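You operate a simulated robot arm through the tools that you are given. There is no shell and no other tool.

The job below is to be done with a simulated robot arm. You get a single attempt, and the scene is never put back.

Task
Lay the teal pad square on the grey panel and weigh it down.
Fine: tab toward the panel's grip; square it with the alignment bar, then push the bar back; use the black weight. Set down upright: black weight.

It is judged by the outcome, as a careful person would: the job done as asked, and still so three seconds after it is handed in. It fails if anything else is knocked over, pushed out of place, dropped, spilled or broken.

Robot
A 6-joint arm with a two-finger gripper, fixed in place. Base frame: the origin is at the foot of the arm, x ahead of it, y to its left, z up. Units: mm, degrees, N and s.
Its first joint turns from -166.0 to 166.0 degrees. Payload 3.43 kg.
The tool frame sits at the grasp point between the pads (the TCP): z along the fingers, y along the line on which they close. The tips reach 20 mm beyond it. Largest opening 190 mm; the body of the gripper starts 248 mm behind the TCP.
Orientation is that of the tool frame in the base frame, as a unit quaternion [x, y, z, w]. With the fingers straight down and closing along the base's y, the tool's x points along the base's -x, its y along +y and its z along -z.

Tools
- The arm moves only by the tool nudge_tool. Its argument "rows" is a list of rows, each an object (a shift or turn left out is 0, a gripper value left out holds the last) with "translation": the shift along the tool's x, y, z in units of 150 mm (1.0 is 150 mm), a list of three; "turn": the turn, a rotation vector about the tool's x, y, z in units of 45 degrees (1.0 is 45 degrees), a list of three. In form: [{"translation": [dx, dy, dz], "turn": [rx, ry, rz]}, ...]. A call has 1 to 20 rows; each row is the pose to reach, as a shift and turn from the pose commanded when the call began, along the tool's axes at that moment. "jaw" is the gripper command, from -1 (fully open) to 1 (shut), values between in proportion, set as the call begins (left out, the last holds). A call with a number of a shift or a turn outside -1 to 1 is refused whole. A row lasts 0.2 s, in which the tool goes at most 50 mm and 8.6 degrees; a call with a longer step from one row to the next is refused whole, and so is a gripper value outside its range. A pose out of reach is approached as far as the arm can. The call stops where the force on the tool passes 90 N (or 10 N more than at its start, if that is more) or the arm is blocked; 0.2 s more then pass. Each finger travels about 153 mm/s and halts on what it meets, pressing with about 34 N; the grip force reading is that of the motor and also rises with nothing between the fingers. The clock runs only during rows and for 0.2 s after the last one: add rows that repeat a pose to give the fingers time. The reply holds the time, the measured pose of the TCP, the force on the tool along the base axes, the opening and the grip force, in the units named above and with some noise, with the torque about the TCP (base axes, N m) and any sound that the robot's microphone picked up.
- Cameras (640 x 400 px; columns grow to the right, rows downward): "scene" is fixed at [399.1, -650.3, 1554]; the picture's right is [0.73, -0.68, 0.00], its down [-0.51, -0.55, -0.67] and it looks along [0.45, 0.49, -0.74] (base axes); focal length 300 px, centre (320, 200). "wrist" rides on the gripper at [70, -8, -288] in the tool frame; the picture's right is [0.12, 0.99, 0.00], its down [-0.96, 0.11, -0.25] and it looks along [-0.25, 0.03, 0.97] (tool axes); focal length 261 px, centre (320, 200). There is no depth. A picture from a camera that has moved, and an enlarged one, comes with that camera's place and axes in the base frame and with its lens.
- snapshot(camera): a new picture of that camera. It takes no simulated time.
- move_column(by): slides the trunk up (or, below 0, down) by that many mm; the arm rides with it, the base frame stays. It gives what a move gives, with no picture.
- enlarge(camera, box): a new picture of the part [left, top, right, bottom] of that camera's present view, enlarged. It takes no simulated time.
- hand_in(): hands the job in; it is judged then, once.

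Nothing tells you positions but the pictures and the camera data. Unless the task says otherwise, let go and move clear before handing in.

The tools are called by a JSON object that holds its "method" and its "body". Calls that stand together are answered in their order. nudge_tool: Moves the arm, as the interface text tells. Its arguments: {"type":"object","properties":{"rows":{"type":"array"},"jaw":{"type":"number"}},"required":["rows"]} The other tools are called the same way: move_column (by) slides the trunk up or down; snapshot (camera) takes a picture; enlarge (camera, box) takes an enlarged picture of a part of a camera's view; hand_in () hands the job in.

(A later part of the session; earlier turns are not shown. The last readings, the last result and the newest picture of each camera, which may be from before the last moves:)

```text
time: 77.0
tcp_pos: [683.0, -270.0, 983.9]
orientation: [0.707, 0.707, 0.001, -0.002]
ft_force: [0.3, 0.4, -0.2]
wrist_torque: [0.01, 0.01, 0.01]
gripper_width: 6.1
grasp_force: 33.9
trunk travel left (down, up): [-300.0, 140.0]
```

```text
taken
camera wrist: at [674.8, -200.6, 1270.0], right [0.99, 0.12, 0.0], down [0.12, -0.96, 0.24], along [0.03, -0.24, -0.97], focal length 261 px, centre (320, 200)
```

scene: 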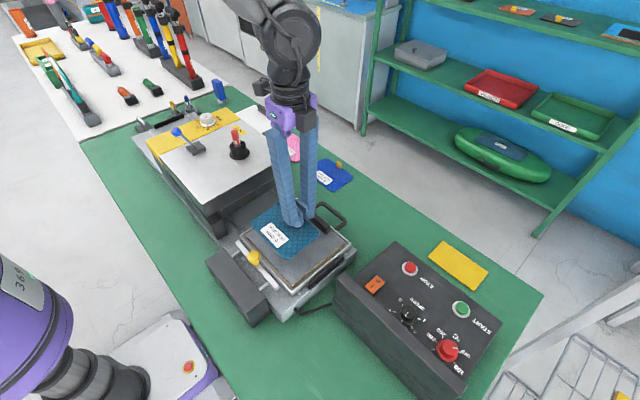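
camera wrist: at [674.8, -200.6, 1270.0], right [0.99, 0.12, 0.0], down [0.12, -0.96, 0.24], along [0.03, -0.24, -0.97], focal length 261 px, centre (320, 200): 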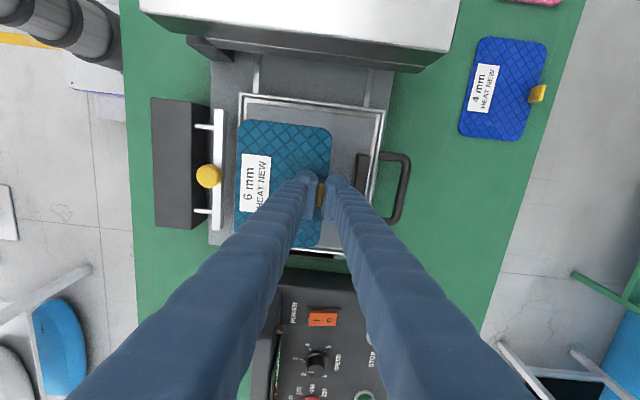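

The pad is held over the panel, tab toward the grip. I'll descend to about z≈930 and look closely before touching down.

{"method": "nudge_tool", "body": {"rows": [{"translation": [0, 0, 0.06]}, {"translation": [0, 0, 0.14]}, {"translation": [0, 0, 0.22]}, {"translation": [0, 0, 0.3]}, {"translation": [0, 0, 0.36]}]}}

{"method": "enlarge", "body": {"camera": "wrist", "box": [190, 70, 430, 260]}}

{"method": "enlarge", "body": {"camera": "scene", "box": [220, 180, 370, 300]}}

```text
time: 78.2
tcp_pos: [684.7, -268.7, 929.6]
orientation: [0.708, 0.707, 0.001, -0.001]
ft_force: [0.8, 0.1, -0.5]
wrist_torque: [0.01, 0.02, 0.0]
gripper_width: 5.9
grasp_force: 34.5
trunk travel left (down, up): [-300.0, 140.0]
```

```text
2.11 times, centred on (310, 165) of wrist
camera zoom: at [676.7, -200.1, 1215.3], right [0.99, 0.12, 0.0], down [0.12, -0.96, 0.24], along [0.03, -0.24, -0.97], focal length 549 px, centre (341, 274)
```

zoom: 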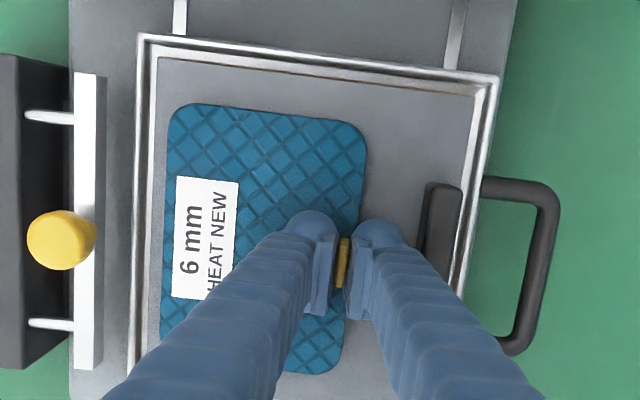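

```text
3.33 times, centred on (295, 240) of scene
camera zoom: at [399.1, -650.3, 1554.0], right [0.73, -0.68, 0.0], down [-0.51, -0.55, -0.67], along [0.45, 0.49, -0.74], focal length 1001 px, centre (403, 67)
```

zoom: 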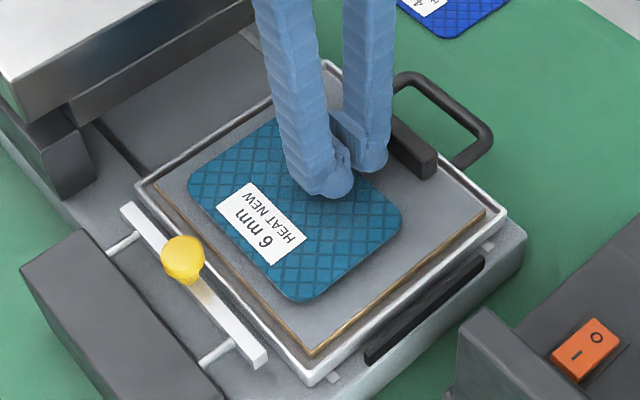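

The pad is well positioned and looks square to the panel. I'll lower in small steps until it touches.

{"method": "nudge_tool", "body": {"rows": [{"translation": [0, 0, 0.02]}, {"translation": [0, 0, 0.04]}, {"translation": [0, 0, 0.06]}]}}

{"method": "nudge_tool", "body": {"rows": [{"translation": [0, 0, 0.013]}, {"translation": [0, 0, 0.027]}]}}

{"method": "nudge_tool", "body": {"rows": [{"translation": [0, 0, 0.013]}, {"translation": [0, 0, 0.02]}]}}

```text
time: 79.0
tcp_pos: [683.3, -271.0, 919.6]
orientation: [0.707, 0.707, 0.002, -0.002]
ft_force: [0.8, -0.2, 0.4]
wrist_torque: [0.04, -0.01, -0.02]
gripper_width: 6.1
grasp_force: 34.3
trunk travel left (down, up): [-300.0, 140.0]
```

```text
time: 79.6
tcp_pos: [684.4, -268.6, 918.6]
orientation: [0.707, 0.707, 0.002, 0.001]
ft_force: [1.5, -1.5, 30.2]
wrist_torque: [0.12, -0.02, -0.01]
gripper_width: 6.0
grasp_force: 33.9
trunk travel left (down, up): [-300.0, 140.0]
```

```text
time: 80.2
tcp_pos: [683.2, -268.6, 918.8]
orientation: [0.708, 0.706, 0.003, 0.001]
ft_force: [3.9, -0.3, 60.8]
wrist_torque: [0.08, 0.13, -0.01]
gripper_width: 6.0
grasp_force: 34.1
trunk travel left (down, up): [-300.0, 140.0]
```

Touchdown at TCP z≈919, though I pressed about 60 N too far. I'll back off roughly 5 mm in command to relieve that and then open the jaws slightly.

{"method": "nudge_tool", "body": {"rows": [{"translation": [0, 0, -0.01]}, {"translation": [0, 0, -0.02]}, {"translation": [0, 0, -0.028]}]}}

```text
time: 81.0
tcp_pos: [683.5, -269.6, 917.7]
orientation: [0.707, 0.707, 0.002, -0.001]
ft_force: [7.9, -1.6, 41.6]
wrist_torque: [-0.12, 0.24, -0.01]
gripper_width: 6.1
grasp_force: 33.6
trunk travel left (down, up): [-300.0, 140.0]
```

{"method": "nudge_tool", "body": {"rows": [{"translation": [0, 0, -0.01]}, {"translation": [0, 0, -0.02]}, {"translation": [0, 0, -0.02]}]}}

```text
time: 81.8
tcp_pos: [681.7, -269.5, 919.3]
orientation: [0.707, 0.708, 0.001, -0.003]
ft_force: [1.2, -0.6, 1.9]
wrist_torque: [-0.05, 0.13, 0.01]
gripper_width: 6.0
grasp_force: 34.2
trunk travel left (down, up): [-300.0, 140.0]
```

Force is down to about 2 N with the pad resting on the panel. I'll open to about 24 mm to release the tab, staying clear of the grip.

{"method": "nudge_tool", "body": {"rows": [{"translation": [0, 0, 0]}, {"translation": [0, 0, 0]}], "jaw": 0.747}}

{"method": "nudge_tool", "body": {"rows": [{"translation": [0, 0, -0.03]}, {"translation": [0, 0, -0.1]}, {"translation": [0, 0, -0.25]}, {"translation": [0, 0, -0.5]}]}}

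{"method": "enlarge", "body": {"camera": "wrist", "box": [190, 70, 430, 260]}}

{"method": "enlarge", "body": {"camera": "scene", "box": [220, 180, 370, 300]}}

```text
time: 82.4
tcp_pos: [683.4, -269.4, 919.6]
orientation: [0.707, 0.707, 0.001, -0.001]
ft_force: [-0.1, 0.9, -1.1]
wrist_torque: [0.0, 0.03, 0.02]
gripper_width: 24.0
grasp_force: 0.0
trunk travel left (down, up): [-300.0, 140.0]
```

```text
time: 83.4
tcp_pos: [680.8, -270.1, 993.8]
orientation: [0.707, 0.707, 0.001, -0.001]
ft_force: [-1.1, -0.2, 0.5]
wrist_torque: [0.0, -0.06, -0.02]
gripper_width: 23.9
grasp_force: 0.0
trunk travel left (down, up): [-300.0, 140.0]
```

```text
2.11 times, centred on (310, 165) of wrist
camera zoom: at [673.7, -200.3, 1282.5], right [0.99, 0.12, 0.0], down [0.12, -0.96, 0.24], along [0.03, -0.24, -0.97], focal length 549 px, centre (341, 274)
```

zoom: 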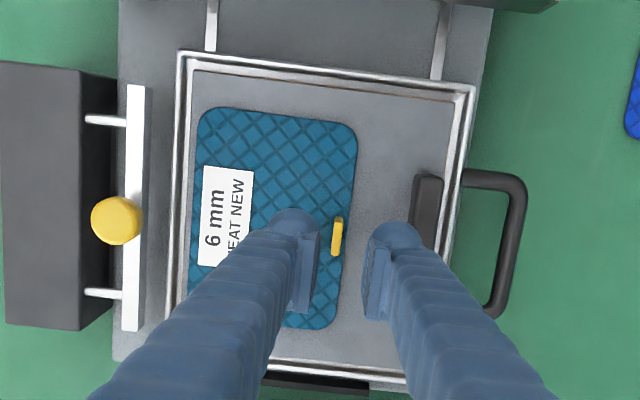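

```text
3.33 times, centred on (295, 240) of scene
camera zoom: at [399.1, -650.3, 1554.0], right [0.73, -0.68, 0.0], down [-0.51, -0.55, -0.67], along [0.45, 0.49, -0.74], focal length 1001 px, centre (403, 67)
```

zoom: 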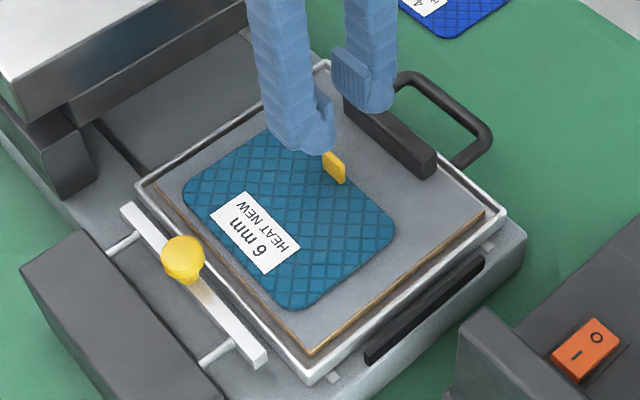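

The pad rests on the panel with its tab toward the grip and near edge at about x≈576. The bar's yellow knob is centred at about (538,-270,932) and the housing top is near z≈904, so I'll move above the knob with the jaws at 70 mm.

{"method": "nudge_tool", "body": {"rows": [{"translation": [0, 0, -0.05]}, {"translation": [0, -0.25, -0.05]}, {"translation": [0, -0.5, -0.05]}, {"translation": [0, -0.75, -0.05]}, {"translation": [0, -0.95, -0.05]}], "jaw": 0.263}}

{"method": "enlarge", "body": {"camera": "wrist", "box": [200, 70, 440, 260]}}

{"method": "enlarge", "body": {"camera": "scene", "box": [200, 180, 350, 310]}}

```text
time: 84.6
tcp_pos: [541.0, -268.2, 1003.3]
orientation: [0.707, 0.707, 0.002, -0.001]
ft_force: [0.0, 0.3, 0.4]
wrist_torque: [-0.01, 0.0, -0.01]
gripper_width: 69.9
grasp_force: 0.1
trunk travel left (down, up): [-300.0, 140.0]
```

```text
2.11 times, centred on (320, 165) of wrist
camera zoom: at [532.3, -199.9, 1290.8], right [0.99, 0.12, 0.0], down [0.12, -0.96, 0.24], along [0.03, -0.24, -0.97], focal length 549 px, centre (320, 274)
```

zoom: 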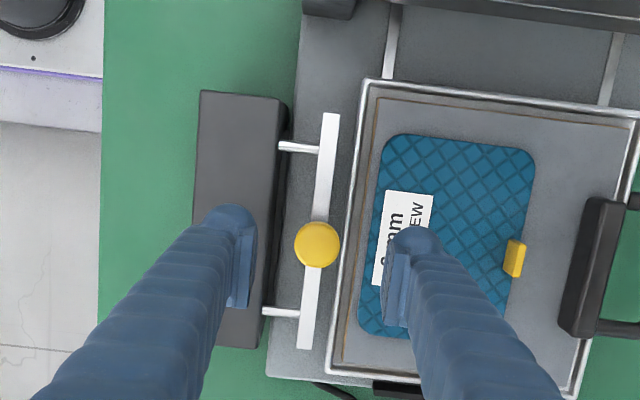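

```text
3.08 times, centred on (275, 245) of scene
camera zoom: at [399.1, -650.3, 1554.0], right [0.73, -0.68, 0.0], down [-0.51, -0.55, -0.67], along [0.45, 0.49, -0.74], focal length 924 px, centre (458, 62)
```

zoom: 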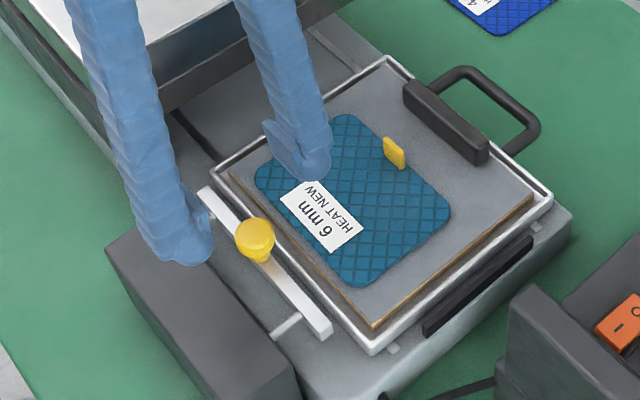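

The knob is centred within 3 mm. I'll correct that and lower to knob height, z≈933, in steps.

{"method": "nudge_tool", "body": {"rows": [{"translation": [-0.01, -0.006, 0.1]}, {"translation": [-0.02, -0.013, 0.25]}, {"translation": [-0.02, -0.013, 0.35]}, {"translation": [-0.02, -0.013, 0.42]}]}}

{"method": "enlarge", "body": {"camera": "scene", "box": [200, 200, 330, 310]}}

{"method": "enlarge", "body": {"camera": "wrist", "box": [200, 70, 440, 260]}}

```text
time: 85.6
tcp_pos: [537.6, -271.5, 940.5]
orientation: [0.707, 0.707, 0.001, -0.001]
ft_force: [0.4, 0.1, 1.0]
wrist_torque: [-0.01, 0.01, -0.03]
gripper_width: 69.6
grasp_force: 0.1
trunk travel left (down, up): [-300.0, 140.0]
```

```text
3.64 times, centred on (265, 255) of scene
camera zoom: at [399.1, -650.3, 1554.0], right [0.73, -0.68, 0.0], down [-0.51, -0.55, -0.67], along [0.45, 0.49, -0.74], focal length 1092 px, centre (520, 0)
```

zoom: 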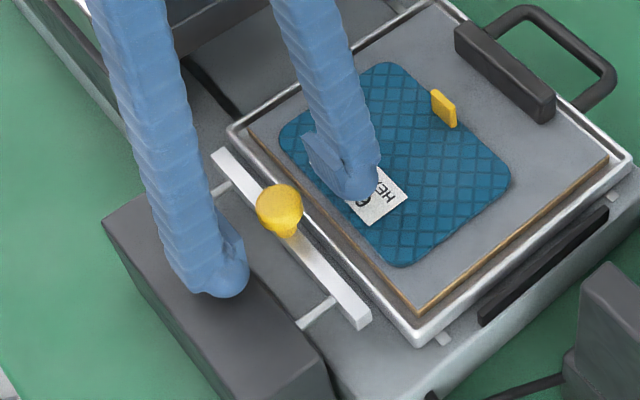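

```text
2.11 times, centred on (320, 165) of wrist
camera zoom: at [530.2, -202.0, 1227.0], right [0.99, 0.12, 0.0], down [0.12, -0.96, 0.24], along [0.03, -0.24, -0.97], focal length 549 px, centre (320, 274)
```

zoom: 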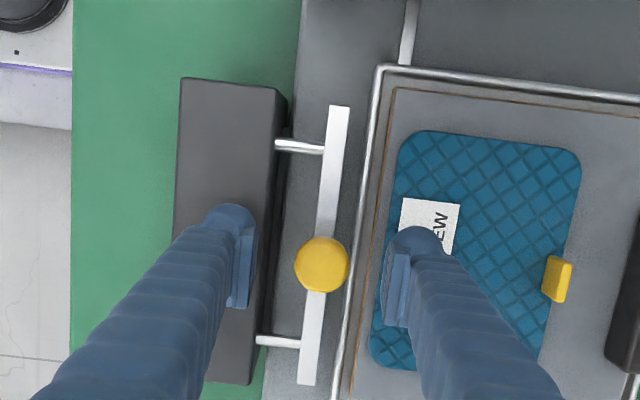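

Clear all round. I'll lower another 6 mm and close on the knob.

{"method": "nudge_tool", "body": {"rows": [{"translation": [0, 0, 0.02]}, {"translation": [0, 0, 0.04]}]}}

{"method": "nudge_tool", "body": {"rows": [{"translation": [0, 0, 0]}, {"translation": [0, 0, 0]}, {"translation": [0, 0, 0]}], "jaw": 1}}

{"method": "enlarge", "body": {"camera": "scene", "box": [200, 200, 330, 310]}}

{"method": "enlarge", "body": {"camera": "wrist", "box": [200, 70, 440, 260]}}

```text
time: 86.2
tcp_pos: [538.1, -272.9, 934.2]
orientation: [0.707, 0.707, 0.001, -0.001]
ft_force: [-0.6, -0.1, 0.3]
wrist_torque: [-0.02, 0.0, 0.03]
gripper_width: 69.9
grasp_force: 0.1
trunk travel left (down, up): [-300.0, 140.0]
```

```text
time: 87.0
tcp_pos: [539.7, -273.7, 934.8]
orientation: [0.707, 0.707, 0.001, -0.001]
ft_force: [3.0, 1.5, 0.1]
wrist_torque: [0.02, -0.02, -0.03]
gripper_width: 25.9
grasp_force: 44.6
trunk travel left (down, up): [-300.0, 140.0]
```

```text
3.64 times, centred on (265, 255) of scene
camera zoom: at [399.1, -650.3, 1554.0], right [0.73, -0.68, 0.0], down [-0.51, -0.55, -0.67], along [0.45, 0.49, -0.74], focal length 1092 px, centre (520, 0)
```

zoom: 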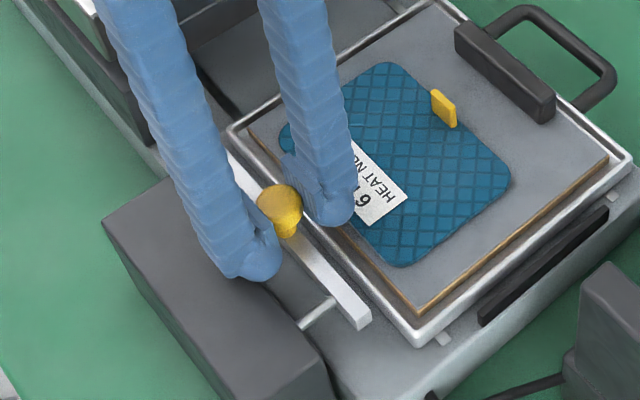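

```text
2.11 times, centred on (320, 165) of wrist
camera zoom: at [530.6, -203.0, 1221.2], right [0.99, 0.12, 0.0], down [0.12, -0.96, 0.24], along [0.03, -0.24, -0.97], focal length 549 px, centre (320, 274)
```

zoom: 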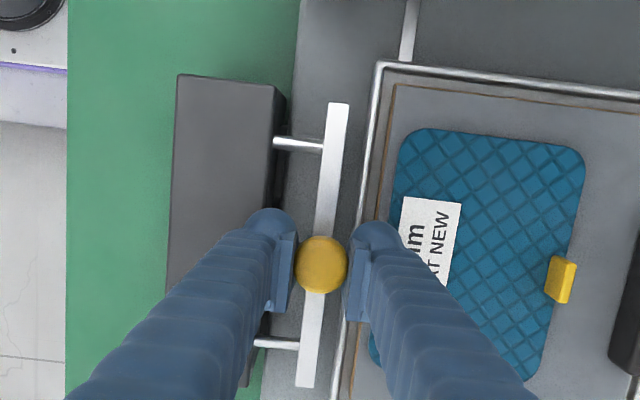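

The knob is held at 26 mm. I'll pull the bar toward the pad in +x slowly, watching the force.

{"method": "nudge_tool", "body": {"rows": [{"translation": [0, 0.027, 0]}, {"translation": [0, 0.053, 0]}, {"translation": [0, 0.08, 0]}, {"translation": [0, 0.107, 0]}, {"translation": [0, 0.133, 0]}]}}

{"method": "enlarge", "body": {"camera": "wrist", "box": [200, 70, 440, 260]}}

{"method": "enlarge", "body": {"camera": "scene", "box": [200, 200, 330, 310]}}

```text
time: 88.2
tcp_pos: [558.9, -272.5, 934.2]
orientation: [0.707, 0.707, 0.001, -0.002]
ft_force: [-0.6, 8.9, -16.3]
wrist_torque: [-0.09, 0.02, 0.0]
gripper_width: 25.6
grasp_force: 45.0
trunk travel left (down, up): [-300.0, 140.0]
```

```text
2.11 times, centred on (320, 165) of wrist
camera zoom: at [550.9, -203.4, 1221.3], right [0.99, 0.12, 0.0], down [0.12, -0.96, 0.24], along [0.03, -0.24, -0.97], focal length 549 px, centre (320, 274)
```

zoom: 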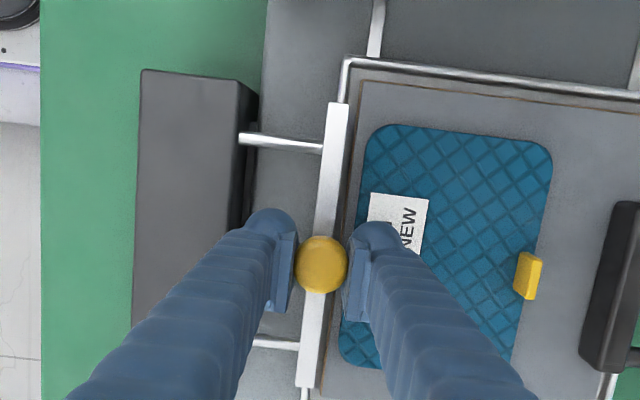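

```text
3.64 times, centred on (265, 255) of scene
camera zoom: at [399.1, -650.3, 1554.0], right [0.73, -0.68, 0.0], down [-0.51, -0.55, -0.67], along [0.45, 0.49, -0.74], focal length 1092 px, centre (520, 0)
```

zoom: 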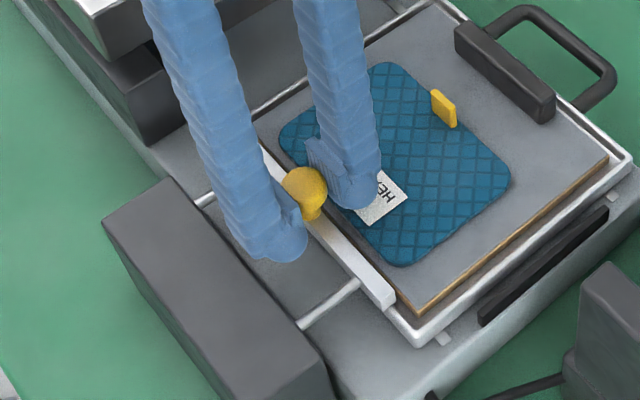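

The bar slides smoothly and the pad's near edge is about 12–20 mm ahead of it, slightly turned. I'll continue in small steps to make contact and square the pad.

{"method": "nudge_tool", "body": {"rows": [{"translation": [0, 0.02, 0]}, {"translation": [0, 0.04, 0]}, {"translation": [0, 0.06, 0]}, {"translation": [0, 0.08, 0]}, {"translation": [0, 0.09, 0]}]}}

{"method": "enlarge", "body": {"camera": "wrist", "box": [200, 70, 440, 260]}}

{"method": "enlarge", "body": {"camera": "scene", "box": [200, 200, 330, 310]}}

```text
time: 89.4
tcp_pos: [573.2, -272.9, 933.5]
orientation: [0.706, 0.708, 0.001, -0.001]
ft_force: [-1.3, 18.5, -4.9]
wrist_torque: [0.32, 0.06, 0.03]
gripper_width: 25.5
grasp_force: 45.3
trunk travel left (down, up): [-300.0, 140.0]
```

```text
2.11 times, centred on (320, 165) of wrist
camera zoom: at [565.0, -202.9, 1221.1], right [0.99, 0.12, 0.0], down [0.12, -0.96, 0.24], along [0.03, -0.24, -0.97], focal length 549 px, centre (320, 274)
```

zoom: 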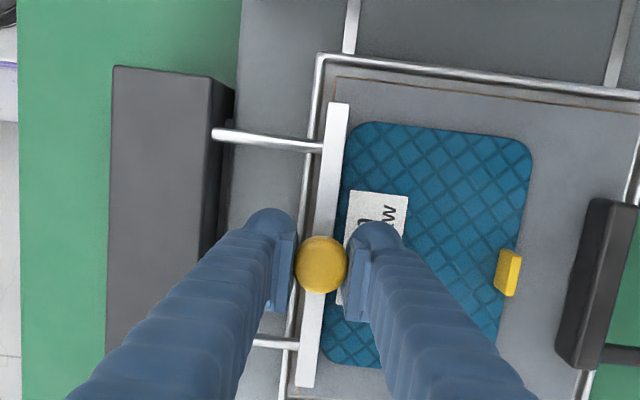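

```text
3.64 times, centred on (265, 255) of scene
camera zoom: at [399.1, -650.3, 1554.0], right [0.73, -0.68, 0.0], down [-0.51, -0.55, -0.67], along [0.45, 0.49, -0.74], focal length 1092 px, centre (520, 0)
```

zoom: 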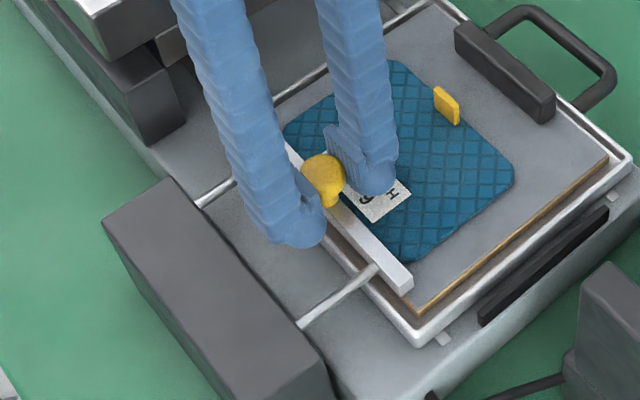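

The bar has reached the pad and is beginning to square it. There's some sideways load on the knob, so I'll ease 1.5 mm in +y and keep pushing gently.

{"method": "nudge_tool", "body": {"rows": [{"translation": [0.01, 0.01, 0]}, {"translation": [0.01, 0.025, 0]}, {"translation": [0.01, 0.04, 0]}, {"translation": [0.01, 0.055, 0]}]}}

{"method": "enlarge", "body": {"camera": "wrist", "box": [200, 70, 440, 260]}}

{"method": "enlarge", "body": {"camera": "scene", "box": [220, 180, 350, 300]}}

```text
time: 90.4
tcp_pos: [582.2, -273.8, 934.5]
orientation: [0.707, 0.707, 0.001, 0.0]
ft_force: [-0.1, -9.6, 1.3]
wrist_torque: [-0.46, 0.0, 0.11]
gripper_width: 25.7
grasp_force: 44.9
trunk travel left (down, up): [-300.0, 140.0]
```

```text
2.11 times, centred on (320, 165) of wrist
camera zoom: at [572.2, -202.9, 1221.0], right [0.99, 0.12, 0.0], down [0.12, -0.96, 0.25], along [0.03, -0.24, -0.97], focal length 549 px, centre (320, 274)
```

zoom: 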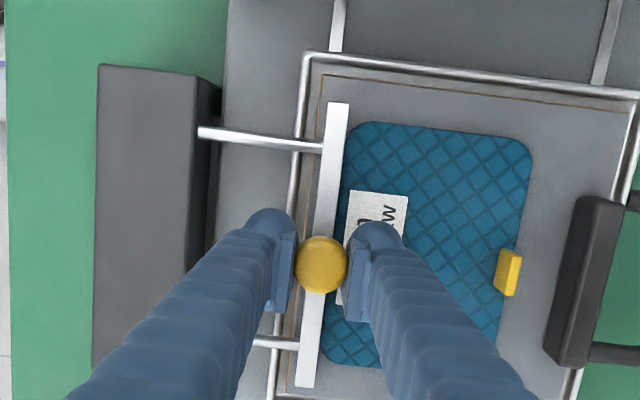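

```text
3.33 times, centred on (285, 240) of scene
camera zoom: at [399.1, -650.3, 1554.0], right [0.73, -0.68, 0.0], down [-0.51, -0.55, -0.67], along [0.45, 0.49, -0.74], focal length 1001 px, centre (437, 67)
```

zoom: 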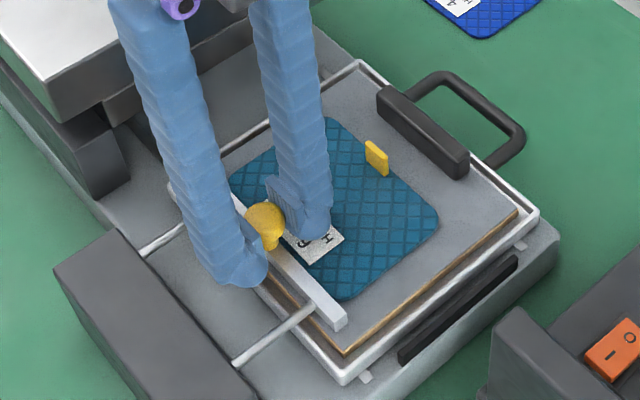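

The pad is now moving with the bar. I'll zoom in on the contact line to see whether it is flush along the whole edge.

{"method": "enlarge", "body": {"camera": "wrist", "box": [300, 110, 420, 250]}}

{"method": "enlarge", "body": {"camera": "scene", "box": [245, 200, 330, 290]}}

```text
2.86 times, centred on (360, 180) of wrist
camera zoom: at [572.2, -202.9, 1221.0], right [0.99, 0.12, 0.0], down [0.12, -0.96, 0.25], along [0.03, -0.24, -0.97], focal length 745 px, centre (206, 257)
```

zoom: 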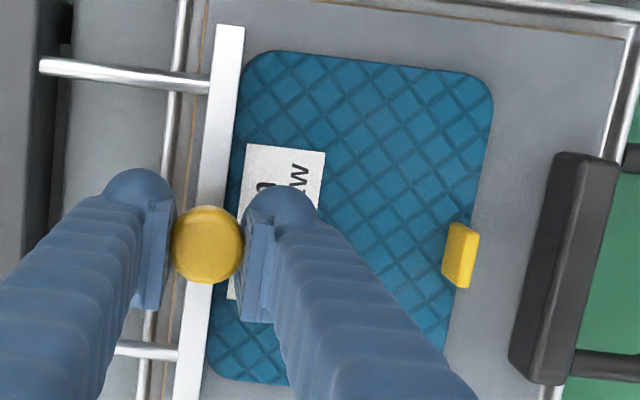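

```text
4.44 times, centred on (288, 245) of scene
camera zoom: at [399.1, -650.3, 1554.0], right [0.73, -0.68, 0.0], down [-0.51, -0.55, -0.67], along [0.45, 0.49, -0.74], focal length 1334 px, centre (464, 0)
```

zoom: 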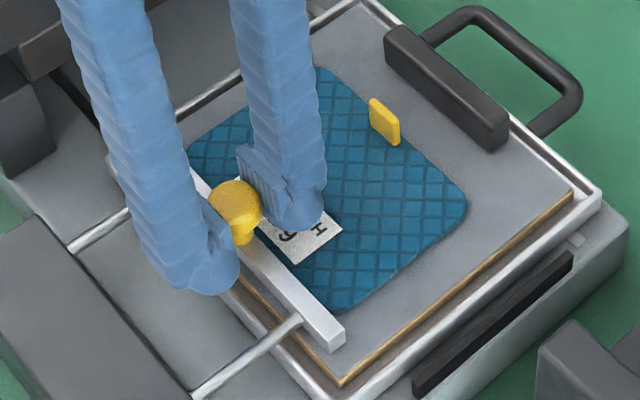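

The pad edge looks flush along the bar. I'll push 5 mm more to be sure it is fully seated square.

{"method": "nudge_tool", "body": {"rows": [{"translation": [0, 0.012, 0]}, {"translation": [0, 0.024, 0]}, {"translation": [0, 0.036, 0]}, {"translation": [0, 0.036, 0]}]}}

{"method": "enlarge", "body": {"camera": "wrist", "box": [290, 110, 410, 250]}}

{"method": "enlarge", "body": {"camera": "scene", "box": [245, 190, 345, 290]}}

```text
time: 91.4
tcp_pos: [586.3, -273.4, 933.8]
orientation: [0.707, 0.707, 0.002, -0.001]
ft_force: [0.1, -24.3, 6.4]
wrist_torque: [-0.09, -0.01, 0.0]
gripper_width: 25.5
grasp_force: 45.2
trunk travel left (down, up): [-300.0, 140.0]
```

```text
2.86 times, centred on (350, 180) of wrist
camera zoom: at [578.0, -203.1, 1221.0], right [0.99, 0.12, 0.0], down [0.11, -0.96, 0.24], along [0.03, -0.24, -0.97], focal length 745 px, centre (234, 257)
```

zoom: 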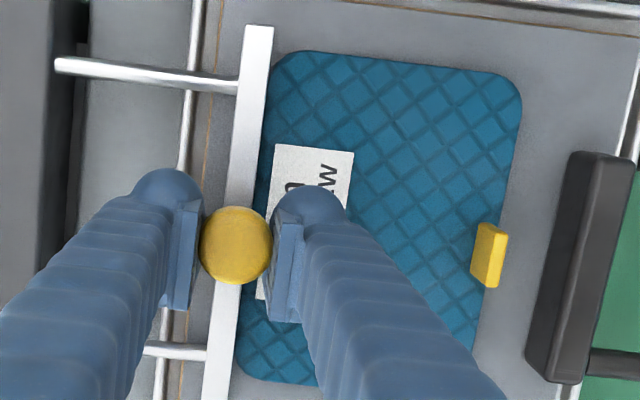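

```text
4.00 times, centred on (295, 240) of scene
camera zoom: at [399.1, -650.3, 1554.0], right [0.73, -0.68, 0.0], down [-0.51, -0.55, -0.67], along [0.45, 0.49, -0.74], focal length 1201 px, centre (420, 40)
```

zoom: 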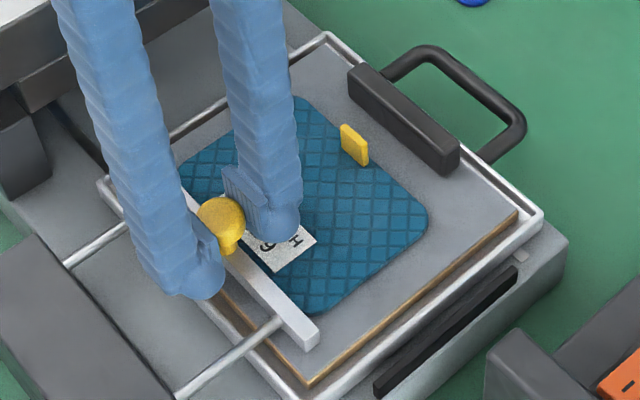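

The pad is square and flush against the bar. Now I'll push the bar back to its original position near the housing.

{"method": "nudge_tool", "body": {"rows": [{"translation": [-0.005, -0.02, 0]}, {"translation": [-0.005, -0.06, 0]}, {"translation": [-0.005, -0.1, 0]}, {"translation": [-0.005, -0.15, 0]}, {"translation": [-0.005, -0.2, 0]}, {"translation": [-0.005, -0.25, 0]}, {"translation": [-0.005, -0.29, 0]}, {"translation": [-0.005, -0.31, 0]}]}}

{"method": "enlarge", "body": {"camera": "wrist", "box": [200, 70, 440, 260]}}

{"method": "enlarge", "body": {"camera": "scene", "box": [200, 180, 350, 310]}}

```text
time: 93.2
tcp_pos: [540.0, -273.1, 934.4]
orientation: [0.706, 0.708, 0.001, 0.0]
ft_force: [0.2, -15.0, -10.0]
wrist_torque: [0.1, -0.03, 0.02]
gripper_width: 25.9
grasp_force: 45.3
trunk travel left (down, up): [-300.0, 140.0]
```

```text
2.11 times, centred on (320, 165) of wrist
camera zoom: at [531.8, -203.2, 1221.0], right [0.99, 0.12, 0.0], down [0.12, -0.96, 0.24], along [0.03, -0.24, -0.97], focal length 549 px, centre (320, 274)
```

zoom: 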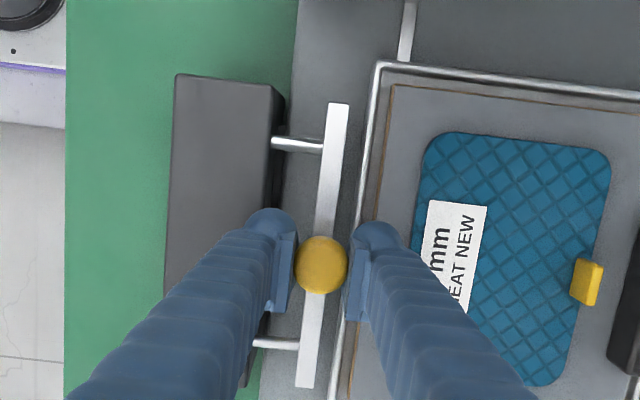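

```text
3.08 times, centred on (275, 245) of scene
camera zoom: at [399.1, -650.3, 1554.0], right [0.73, -0.68, 0.0], down [-0.51, -0.55, -0.67], along [0.45, 0.49, -0.74], focal length 924 px, centre (458, 62)
```

zoom: 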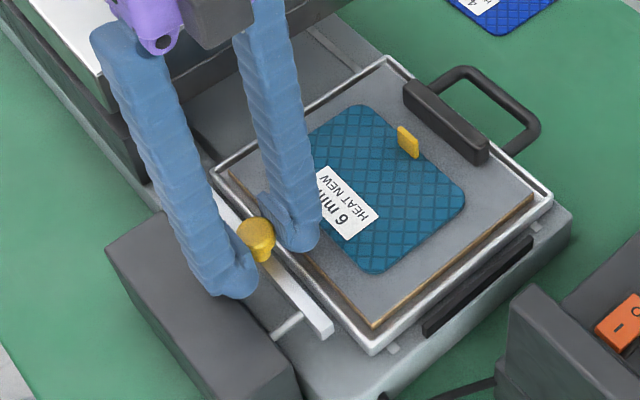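

The bar is back where it began. I'll try 3 mm more to see whether that was its back stop.

{"method": "nudge_tool", "body": {"rows": [{"translation": [0, -0.01, 0]}, {"translation": [0, -0.02, 0]}, {"translation": [0, -0.02, 0]}]}}

```text
time: 94.0
tcp_pos: [538.5, -273.0, 934.0]
orientation: [0.708, 0.707, 0.002, 0.0]
ft_force: [13.3, -9.3, -25.6]
wrist_torque: [-0.16, -0.03, -0.06]
gripper_width: 25.5
grasp_force: 44.9
trunk travel left (down, up): [-300.0, 140.0]
```

Resistance of 13 N shows it is fully back at its stop. I'll release the knob and rise clear.

{"method": "nudge_tool", "body": {"rows": [{"translation": [0, 0.007, 0]}, {"translation": [0, 0.007, 0]}, {"translation": [0, 0.007, 0]}], "jaw": 0.263}}

{"method": "nudge_tool", "body": {"rows": [{"translation": [0, 0, -0.1]}, {"translation": [0, 0, -0.4]}, {"translation": [0, 0, -0.7]}, {"translation": [0, 0, -1.0]}]}}

{"method": "snapshot", "body": {"camera": "wrist"}}

{"method": "enlarge", "body": {"camera": "scene", "box": [200, 180, 350, 310]}}

```text
time: 94.8
tcp_pos: [538.0, -271.7, 934.3]
orientation: [0.707, 0.707, 0.001, -0.001]
ft_force: [-0.6, 1.2, 0.0]
wrist_torque: [0.0, 0.0, -0.02]
gripper_width: 70.0
grasp_force: 0.1
trunk travel left (down, up): [-300.0, 140.0]
```

```text
time: 95.8
tcp_pos: [535.6, -274.7, 1084.1]
orientation: [0.707, 0.707, 0.001, -0.002]
ft_force: [-0.5, -0.7, 0.0]
wrist_torque: [0.01, -0.03, 0.01]
gripper_width: 70.0
grasp_force: 0.1
trunk travel left (down, up): [-300.0, 140.0]
```

```text
taken
camera wrist: at [527.6, -204.1, 1372.2], right [0.99, 0.12, 0.0], down [0.12, -0.96, 0.24], along [0.03, -0.24, -0.97], focal length 261 px, centre (320, 200)
```

wrist: 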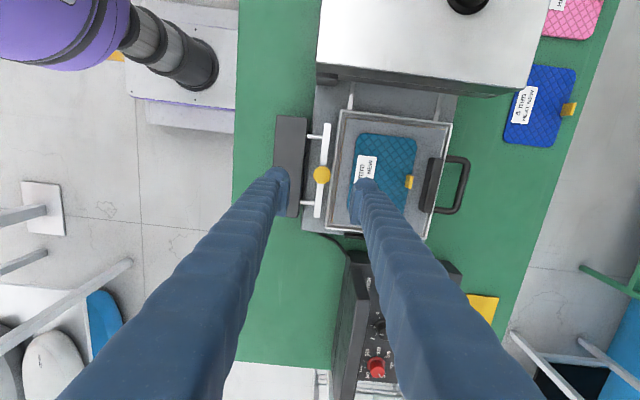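

```text
3.08 times, centred on (275, 245) of scene
camera zoom: at [399.1, -650.3, 1554.0], right [0.73, -0.68, 0.0], down [-0.51, -0.55, -0.67], along [0.45, 0.49, -0.74], focal length 924 px, centre (458, 62)
```

zoom: 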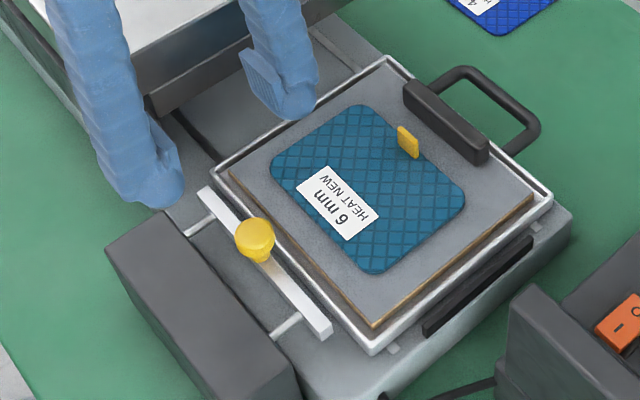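

The pad sits square and centred on the panel with the bar fully back. Next is the weight: I'll rise and turn the tool back to yaw 0, so the fingers won't conflict with the tab when placing.

{"method": "nudge_tool", "body": {"rows": [{"translation": [0, 0, -0.2], "turn": [0, 0, -0.18]}, {"translation": [0, 0, -0.4], "turn": [0, 0, -0.36]}, {"translation": [0, 0, -0.6], "turn": [0, 0, -0.54]}, {"translation": [0, 0, -0.75], "turn": [0, 0, -0.72]}, {"translation": [0, 0, -0.75], "turn": [0, 0, -0.9]}, {"translation": [0, 0, -0.75], "turn": [0, 0, -1.0]}]}}

{"method": "nudge_tool", "body": {"rows": [{"turn": [0, 0, -0.18]}, {"turn": [0, 0, -0.36]}, {"turn": [0, 0, -0.54]}, {"turn": [0, 0, -0.72]}, {"turn": [0, 0, -0.9]}, {"turn": [0, 0, -1.0]}], "jaw": 0.0}}

{"method": "nudge_tool", "body": {"rows": [{"translation": [-0.15, 0.25, 0]}, {"translation": [-0.3, 0.5, 0]}, {"translation": [-0.45, 0.75, 0]}, {"translation": [-0.6, 1.0, 0]}]}}

{"method": "nudge_tool", "body": {"rows": [{"translation": [-0.1, 0.22, 0]}, {"translation": [-0.2, 0.44, 0]}, {"translation": [-0.3, 0.66, 0]}]}}

{"method": "snapshot", "body": {"camera": "wrist"}}

{"method": "snapshot", "body": {"camera": "scene"}}

```text
time: 97.2
tcp_pos: [537.3, -273.6, 1195.9]
orientation: [0.383, 0.924, 0.002, 0.0]
ft_force: [0.5, -0.2, 0.2]
wrist_torque: [0.01, 0.02, 0.01]
gripper_width: 70.0
grasp_force: 0.0
trunk travel left (down, up): [-300.0, 140.0]
```

```text
time: 98.6
tcp_pos: [537.6, -273.5, 1195.5]
orientation: [-0.001, 1.0, 0.002, 0.0]
ft_force: [-0.1, 0.1, 0.0]
wrist_torque: [0.01, -0.02, -0.01]
gripper_width: 95.3
grasp_force: 0.1
trunk travel left (down, up): [-300.0, 140.0]
```

```text
time: 99.6
tcp_pos: [624.9, -123.0, 1197.3]
orientation: [0.0, 1.0, 0.002, -0.001]
ft_force: [1.0, 0.9, 0.9]
wrist_torque: [-0.06, 0.04, 0.03]
gripper_width: 95.0
grasp_force: 0.1
trunk travel left (down, up): [-300.0, 140.0]
```

```text
time: 100.4
tcp_pos: [670.5, -24.5, 1194.6]
orientation: [-0.001, 1.0, 0.002, 0.0]
ft_force: [0.4, 0.1, 0.1]
wrist_torque: [0.05, 0.06, -0.02]
gripper_width: 95.1
grasp_force: 0.0
trunk travel left (down, up): [-300.0, 140.0]
```

```text
taken
camera wrist: at [601.6, -33.7, 1481.2], right [-0.12, 0.99, 0.0], down [0.96, 0.11, 0.25], along [0.24, 0.03, -0.97], focal length 261 px, centre (320, 200)
```

wrist: 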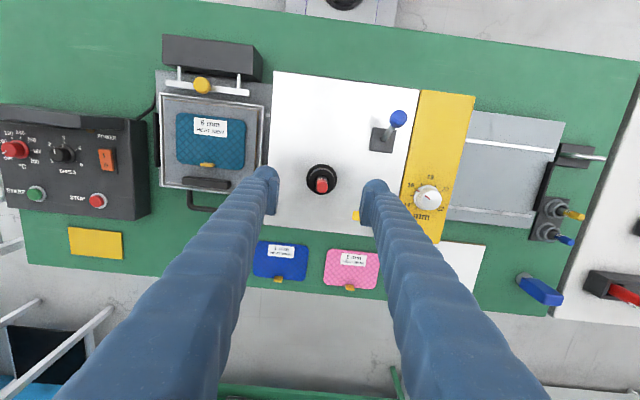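

```text
taken
```

scene: 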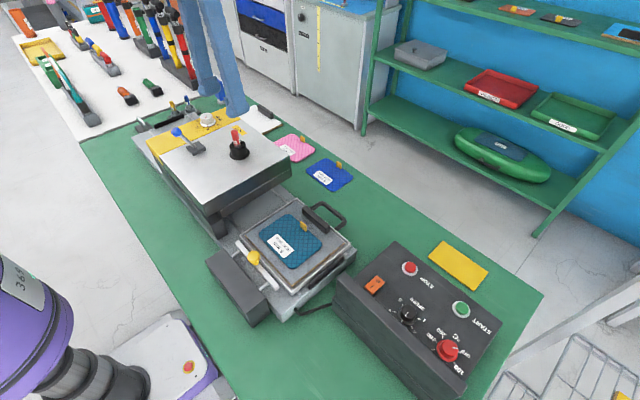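

I'm above the press with the black piece nearly under the tool. I'll zoom in from above to understand how it is built and where exactly it stands.

{"method": "enlarge", "body": {"camera": "wrist", "box": [290, 150, 350, 205]}}

{"method": "enlarge", "body": {"camera": "wrist", "box": [520, 180, 600, 260]}}

{"method": "enlarge", "body": {"camera": "scene", "box": [215, 115, 265, 165]}}

```text
7.27 times, centred on (320, 178) of wrist
camera zoom: at [601.6, -33.7, 1481.2], right [-0.12, 0.99, 0.0], down [0.96, 0.11, 0.25], along [0.24, 0.03, -0.97], focal length 1896 px, centre (320, 364)
```

zoom: 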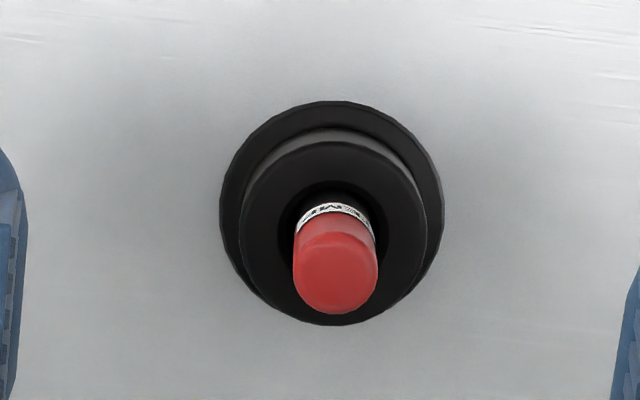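

```text
5.00 times, centred on (560, 220) of wrist
camera zoom: at [601.6, -33.7, 1481.2], right [-0.12, 0.99, 0.0], down [0.96, 0.11, 0.25], along [0.24, 0.03, -0.97], focal length 1303 px, centre (-880, 100)
```

zoom: 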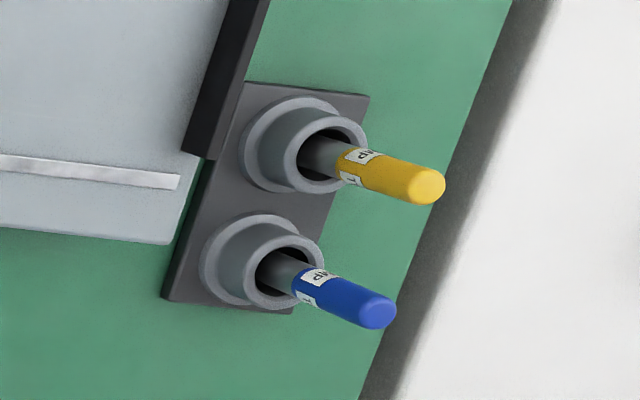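

```text
8.00 times, centred on (240, 140) of scene
camera zoom: at [399.1, -650.3, 1554.0], right [0.73, -0.68, 0.0], down [-0.51, -0.55, -0.67], along [0.45, 0.49, -0.74], focal length 2402 px, centre (960, 680)
```

zoom: 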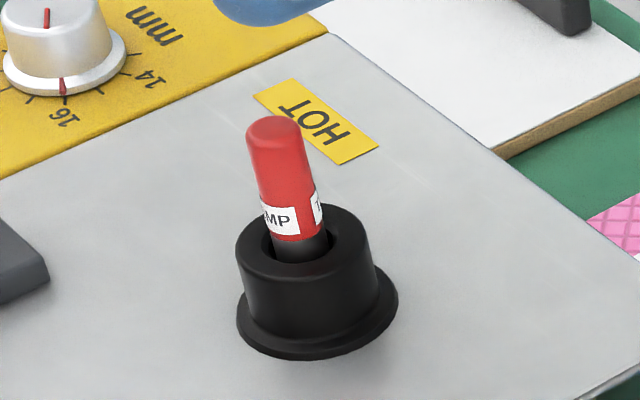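

Before committing to this piece, I want to re-examine the grey slab with a black knob on the shelf. It may be another weight, which would tell me what the black one should look like.

{"method": "enlarge", "body": {"camera": "scene", "box": [380, 25, 460, 85]}}

{"method": "enlarge", "body": {"camera": "scene", "box": [440, 0, 640, 60]}}

{"method": "enlarge", "body": {"camera": "scene", "box": [180, 150, 300, 250]}}

{"method": "enlarge", "body": {"camera": "scene", "box": [460, 60, 640, 250]}}

{"method": "enlarge", "body": {"camera": "scene", "box": [230, 0, 400, 120]}}

```text
6.67 times, centred on (420, 55) of scene
camera zoom: at [399.1, -650.3, 1554.0], right [0.73, -0.68, 0.0], down [-0.51, -0.55, -0.67], along [0.45, 0.49, -0.74], focal length 2002 px, centre (-347, 1167)
```

zoom: 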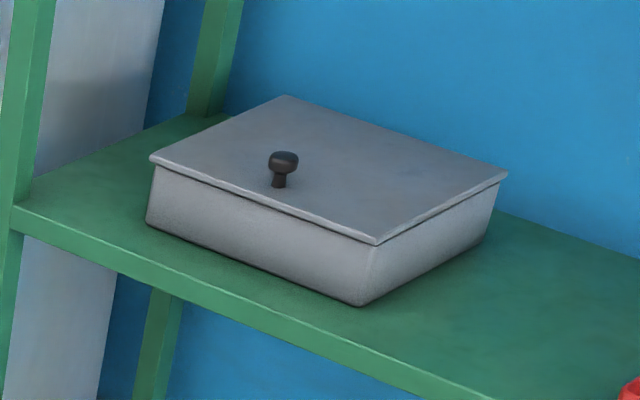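

```text
3.20 times, centred on (540, 30) of scene
camera zoom: at [399.1, -650.3, 1554.0], right [0.73, -0.68, 0.0], down [-0.51, -0.55, -0.67], along [0.45, 0.49, -0.74], focal length 961 px, centre (-384, 744)
```

zoom: 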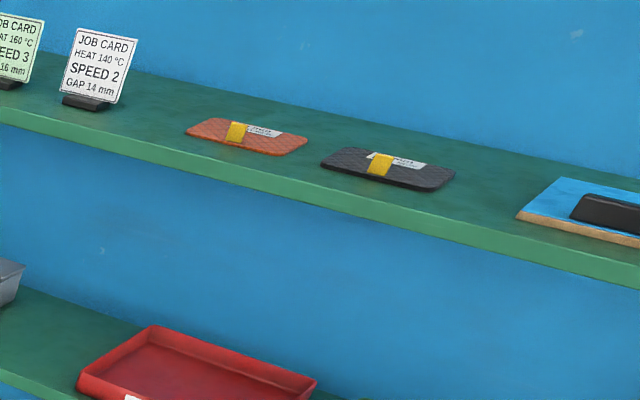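

```text
4.00 times, centred on (240, 200) of scene
camera zoom: at [399.1, -650.3, 1554.0], right [0.73, -0.68, 0.0], down [-0.51, -0.55, -0.67], along [0.45, 0.49, -0.74], focal length 1201 px, centre (640, 200)
```

zoom: 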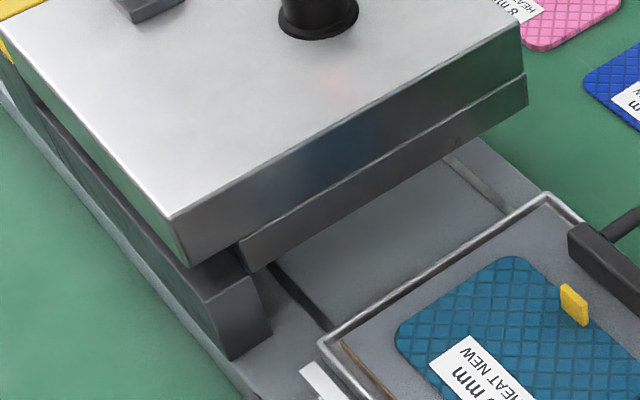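

```text
2.11 times, centred on (550, 155) of scene
camera zoom: at [399.1, -650.3, 1554.0], right [0.73, -0.68, 0.0], down [-0.51, -0.55, -0.67], along [0.45, 0.49, -0.74], focal length 632 px, centre (-164, 295)
```

zoom: 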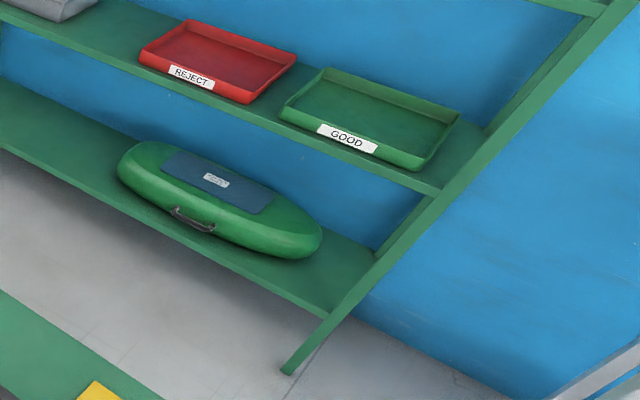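

```text
3.33 times, centred on (315, 60) of scene
camera zoom: at [399.1, -650.3, 1554.0], right [0.73, -0.68, 0.0], down [-0.51, -0.55, -0.67], along [0.45, 0.49, -0.74], focal length 1001 px, centre (337, 667)
```

zoom: 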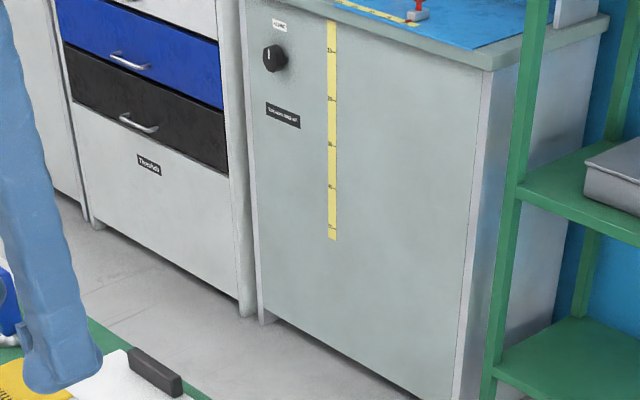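

The shelf box is just a lidded tin, and the grey flanged pieces are out of reach at about 1026 mm. So the black flanged cylinder is the only possible black weight I can reach. It measures about 55 mm across the flange, 46 mm body, z 1022–1048. I'll grip it by its body and test gently whether it lifts free.

{"method": "nudge_tool", "body": {"rows": [{"translation": [-0.03, 0.01, 0.2]}, {"translation": [-0.065, 0.02, 0.4]}, {"translation": [-0.065, 0.02, 0.6]}, {"translation": [-0.065, 0.02, 0.73]}]}}

{"method": "enlarge", "body": {"camera": "wrist", "box": [240, 110, 420, 240]}}

{"method": "enlarge", "body": {"camera": "scene", "box": [200, 110, 280, 170]}}

```text
time: 101.4
tcp_pos: [680.2, -20.5, 1087.0]
orientation: [-0.001, 1.0, 0.002, 0.0]
ft_force: [0.4, 0.4, 0.1]
wrist_torque: [-0.01, 0.02, 0.01]
gripper_width: 94.9
grasp_force: 0.1
trunk travel left (down, up): [-300.0, 140.0]
```

```text
3.08 times, centred on (330, 175) of wrist
camera zoom: at [610.5, -29.3, 1373.2], right [-0.12, 0.99, 0.0], down [0.96, 0.11, 0.25], along [0.25, 0.03, -0.97], focal length 802 px, centre (289, 277)
```

zoom: 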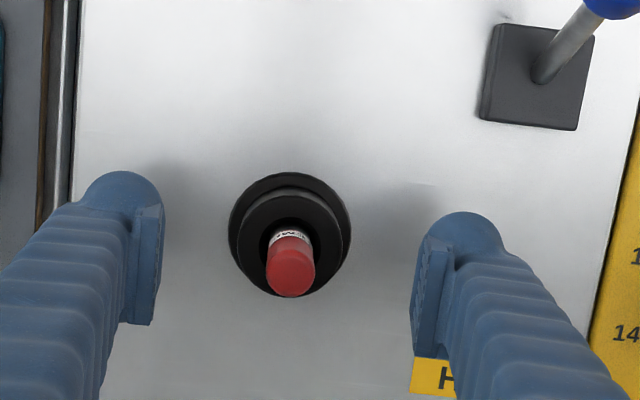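

```text
6.67 times, centred on (240, 140) of scene
camera zoom: at [399.1, -650.3, 1554.0], right [0.73, -0.68, 0.0], down [-0.51, -0.55, -0.67], along [0.45, 0.49, -0.74], focal length 2002 px, centre (853, 600)
```

zoom: 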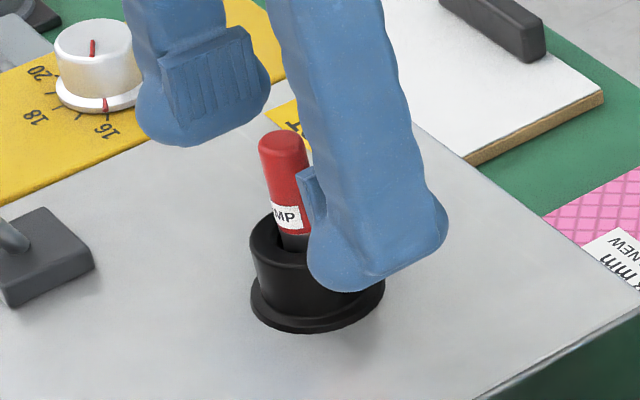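

The black piece is well centred between the fingers. I'll lower until the tips are just above its flange.

{"method": "nudge_tool", "body": {"rows": [{"translation": [0, 0, 0.08]}, {"translation": [0, 0, 0.16]}, {"translation": [0, 0, 0.21]}]}}

{"method": "nudge_tool", "body": {"rows": [{"translation": [0, 0, 0.015]}, {"translation": [0, 0, 0.03]}]}}

{"method": "enlarge", "body": {"camera": "scene", "box": [200, 110, 280, 170]}}

{"method": "enlarge", "body": {"camera": "wrist", "box": [240, 110, 420, 240]}}

```text
time: 102.2
tcp_pos: [683.1, -22.3, 1056.5]
orientation: [0.0, 1.0, 0.001, -0.001]
ft_force: [0.1, 0.2, 0.3]
wrist_torque: [-0.01, 0.01, 0.0]
gripper_width: 95.3
grasp_force: 0.0
trunk travel left (down, up): [-300.0, 140.0]
```

```text
time: 102.8
tcp_pos: [682.7, -20.7, 1052.6]
orientation: [-0.001, 1.0, 0.001, 0.0]
ft_force: [-0.3, -0.7, 0.0]
wrist_torque: [0.0, -0.01, 0.01]
gripper_width: 94.8
grasp_force: 0.2
trunk travel left (down, up): [-300.0, 140.0]
```

```text
6.67 times, centred on (240, 140) of scene
camera zoom: at [399.1, -650.3, 1554.0], right [0.73, -0.68, 0.0], down [-0.51, -0.55, -0.67], along [0.45, 0.49, -0.74], focal length 2002 px, centre (853, 600)
```

zoom: 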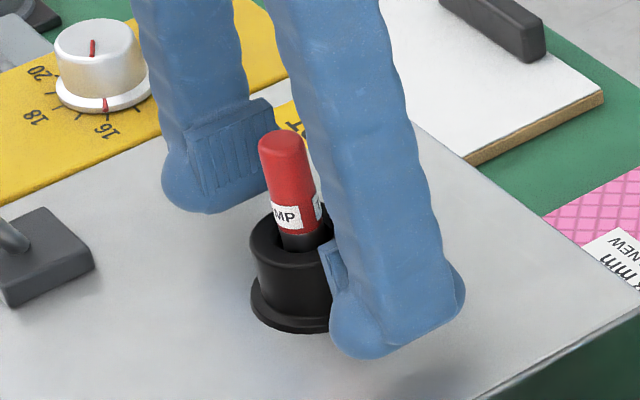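

```text
3.08 times, centred on (330, 175) of wrist
camera zoom: at [611.7, -30.0, 1339.3], right [-0.12, 0.99, 0.0], down [0.96, 0.12, 0.25], along [0.25, 0.03, -0.97], focal length 802 px, centre (289, 277)
```

zoom: 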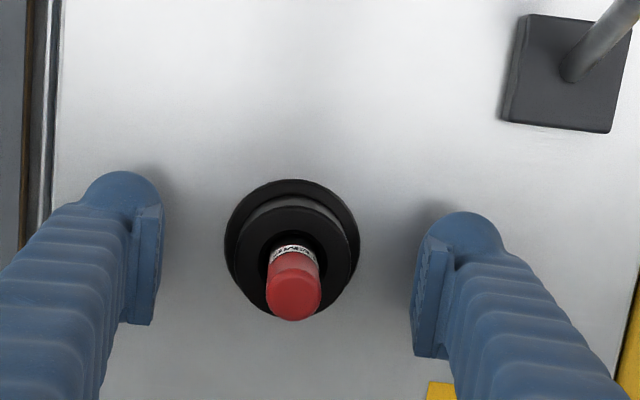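

Clear all round. I'll go down 3 mm more and close gently on the body.

{"method": "nudge_tool", "body": {"rows": [{"translation": [0, 0, 0.01]}, {"translation": [0, 0, 0.02]}]}}

{"method": "nudge_tool", "body": {"rows": [{"translation": [0, 0, 0]}, {"translation": [0, 0, 0]}, {"translation": [0, 0, 0]}], "jaw": 0.7}}

{"method": "enlarge", "body": {"camera": "scene", "box": [200, 110, 280, 170]}}

{"method": "enlarge", "body": {"camera": "wrist", "box": [240, 110, 420, 240]}}

```text
time: 103.4
tcp_pos: [681.7, -20.0, 1047.6]
orientation: [0.0, 1.0, 0.001, 0.0]
ft_force: [-0.6, -0.2, 0.1]
wrist_torque: [0.01, -0.03, -0.03]
gripper_width: 94.9
grasp_force: 0.2
trunk travel left (down, up): [-300.0, 140.0]
```

```text
time: 104.2
tcp_pos: [681.4, -19.4, 1048.1]
orientation: [0.001, 1.0, 0.002, 0.0]
ft_force: [-0.2, 8.8, 0.1]
wrist_torque: [0.14, -0.01, -0.05]
gripper_width: 43.1
grasp_force: 45.0
trunk travel left (down, up): [-300.0, 140.0]
```

```text
6.67 times, centred on (240, 140) of scene
camera zoom: at [399.1, -650.3, 1554.0], right [0.73, -0.68, 0.0], down [-0.51, -0.55, -0.67], along [0.45, 0.49, -0.74], focal length 2002 px, centre (853, 600)
```

zoom: 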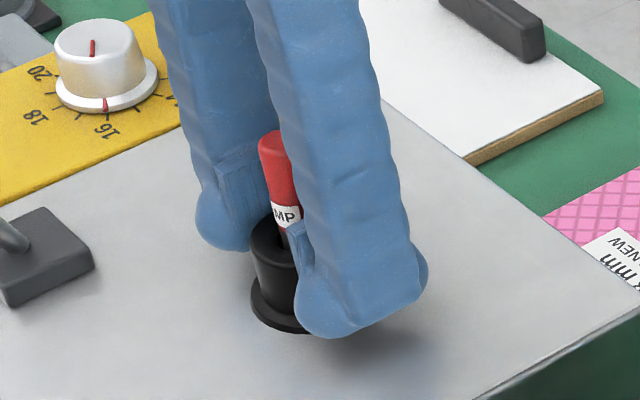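

```text
3.08 times, centred on (330, 175) of wrist
camera zoom: at [611.6, -28.9, 1335.8], right [-0.12, 0.99, 0.0], down [0.96, 0.12, 0.25], along [0.25, 0.03, -0.97], focal length 802 px, centre (289, 277)
```

zoom: 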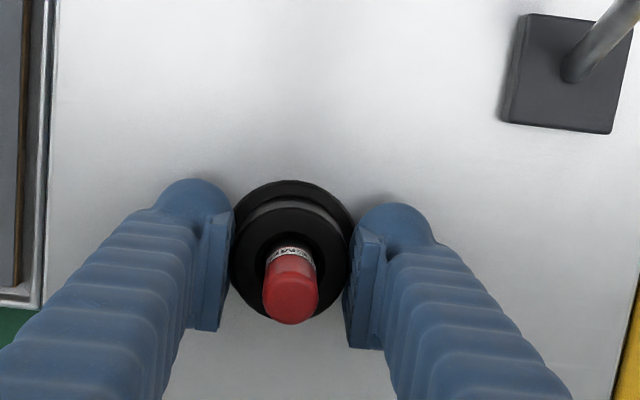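

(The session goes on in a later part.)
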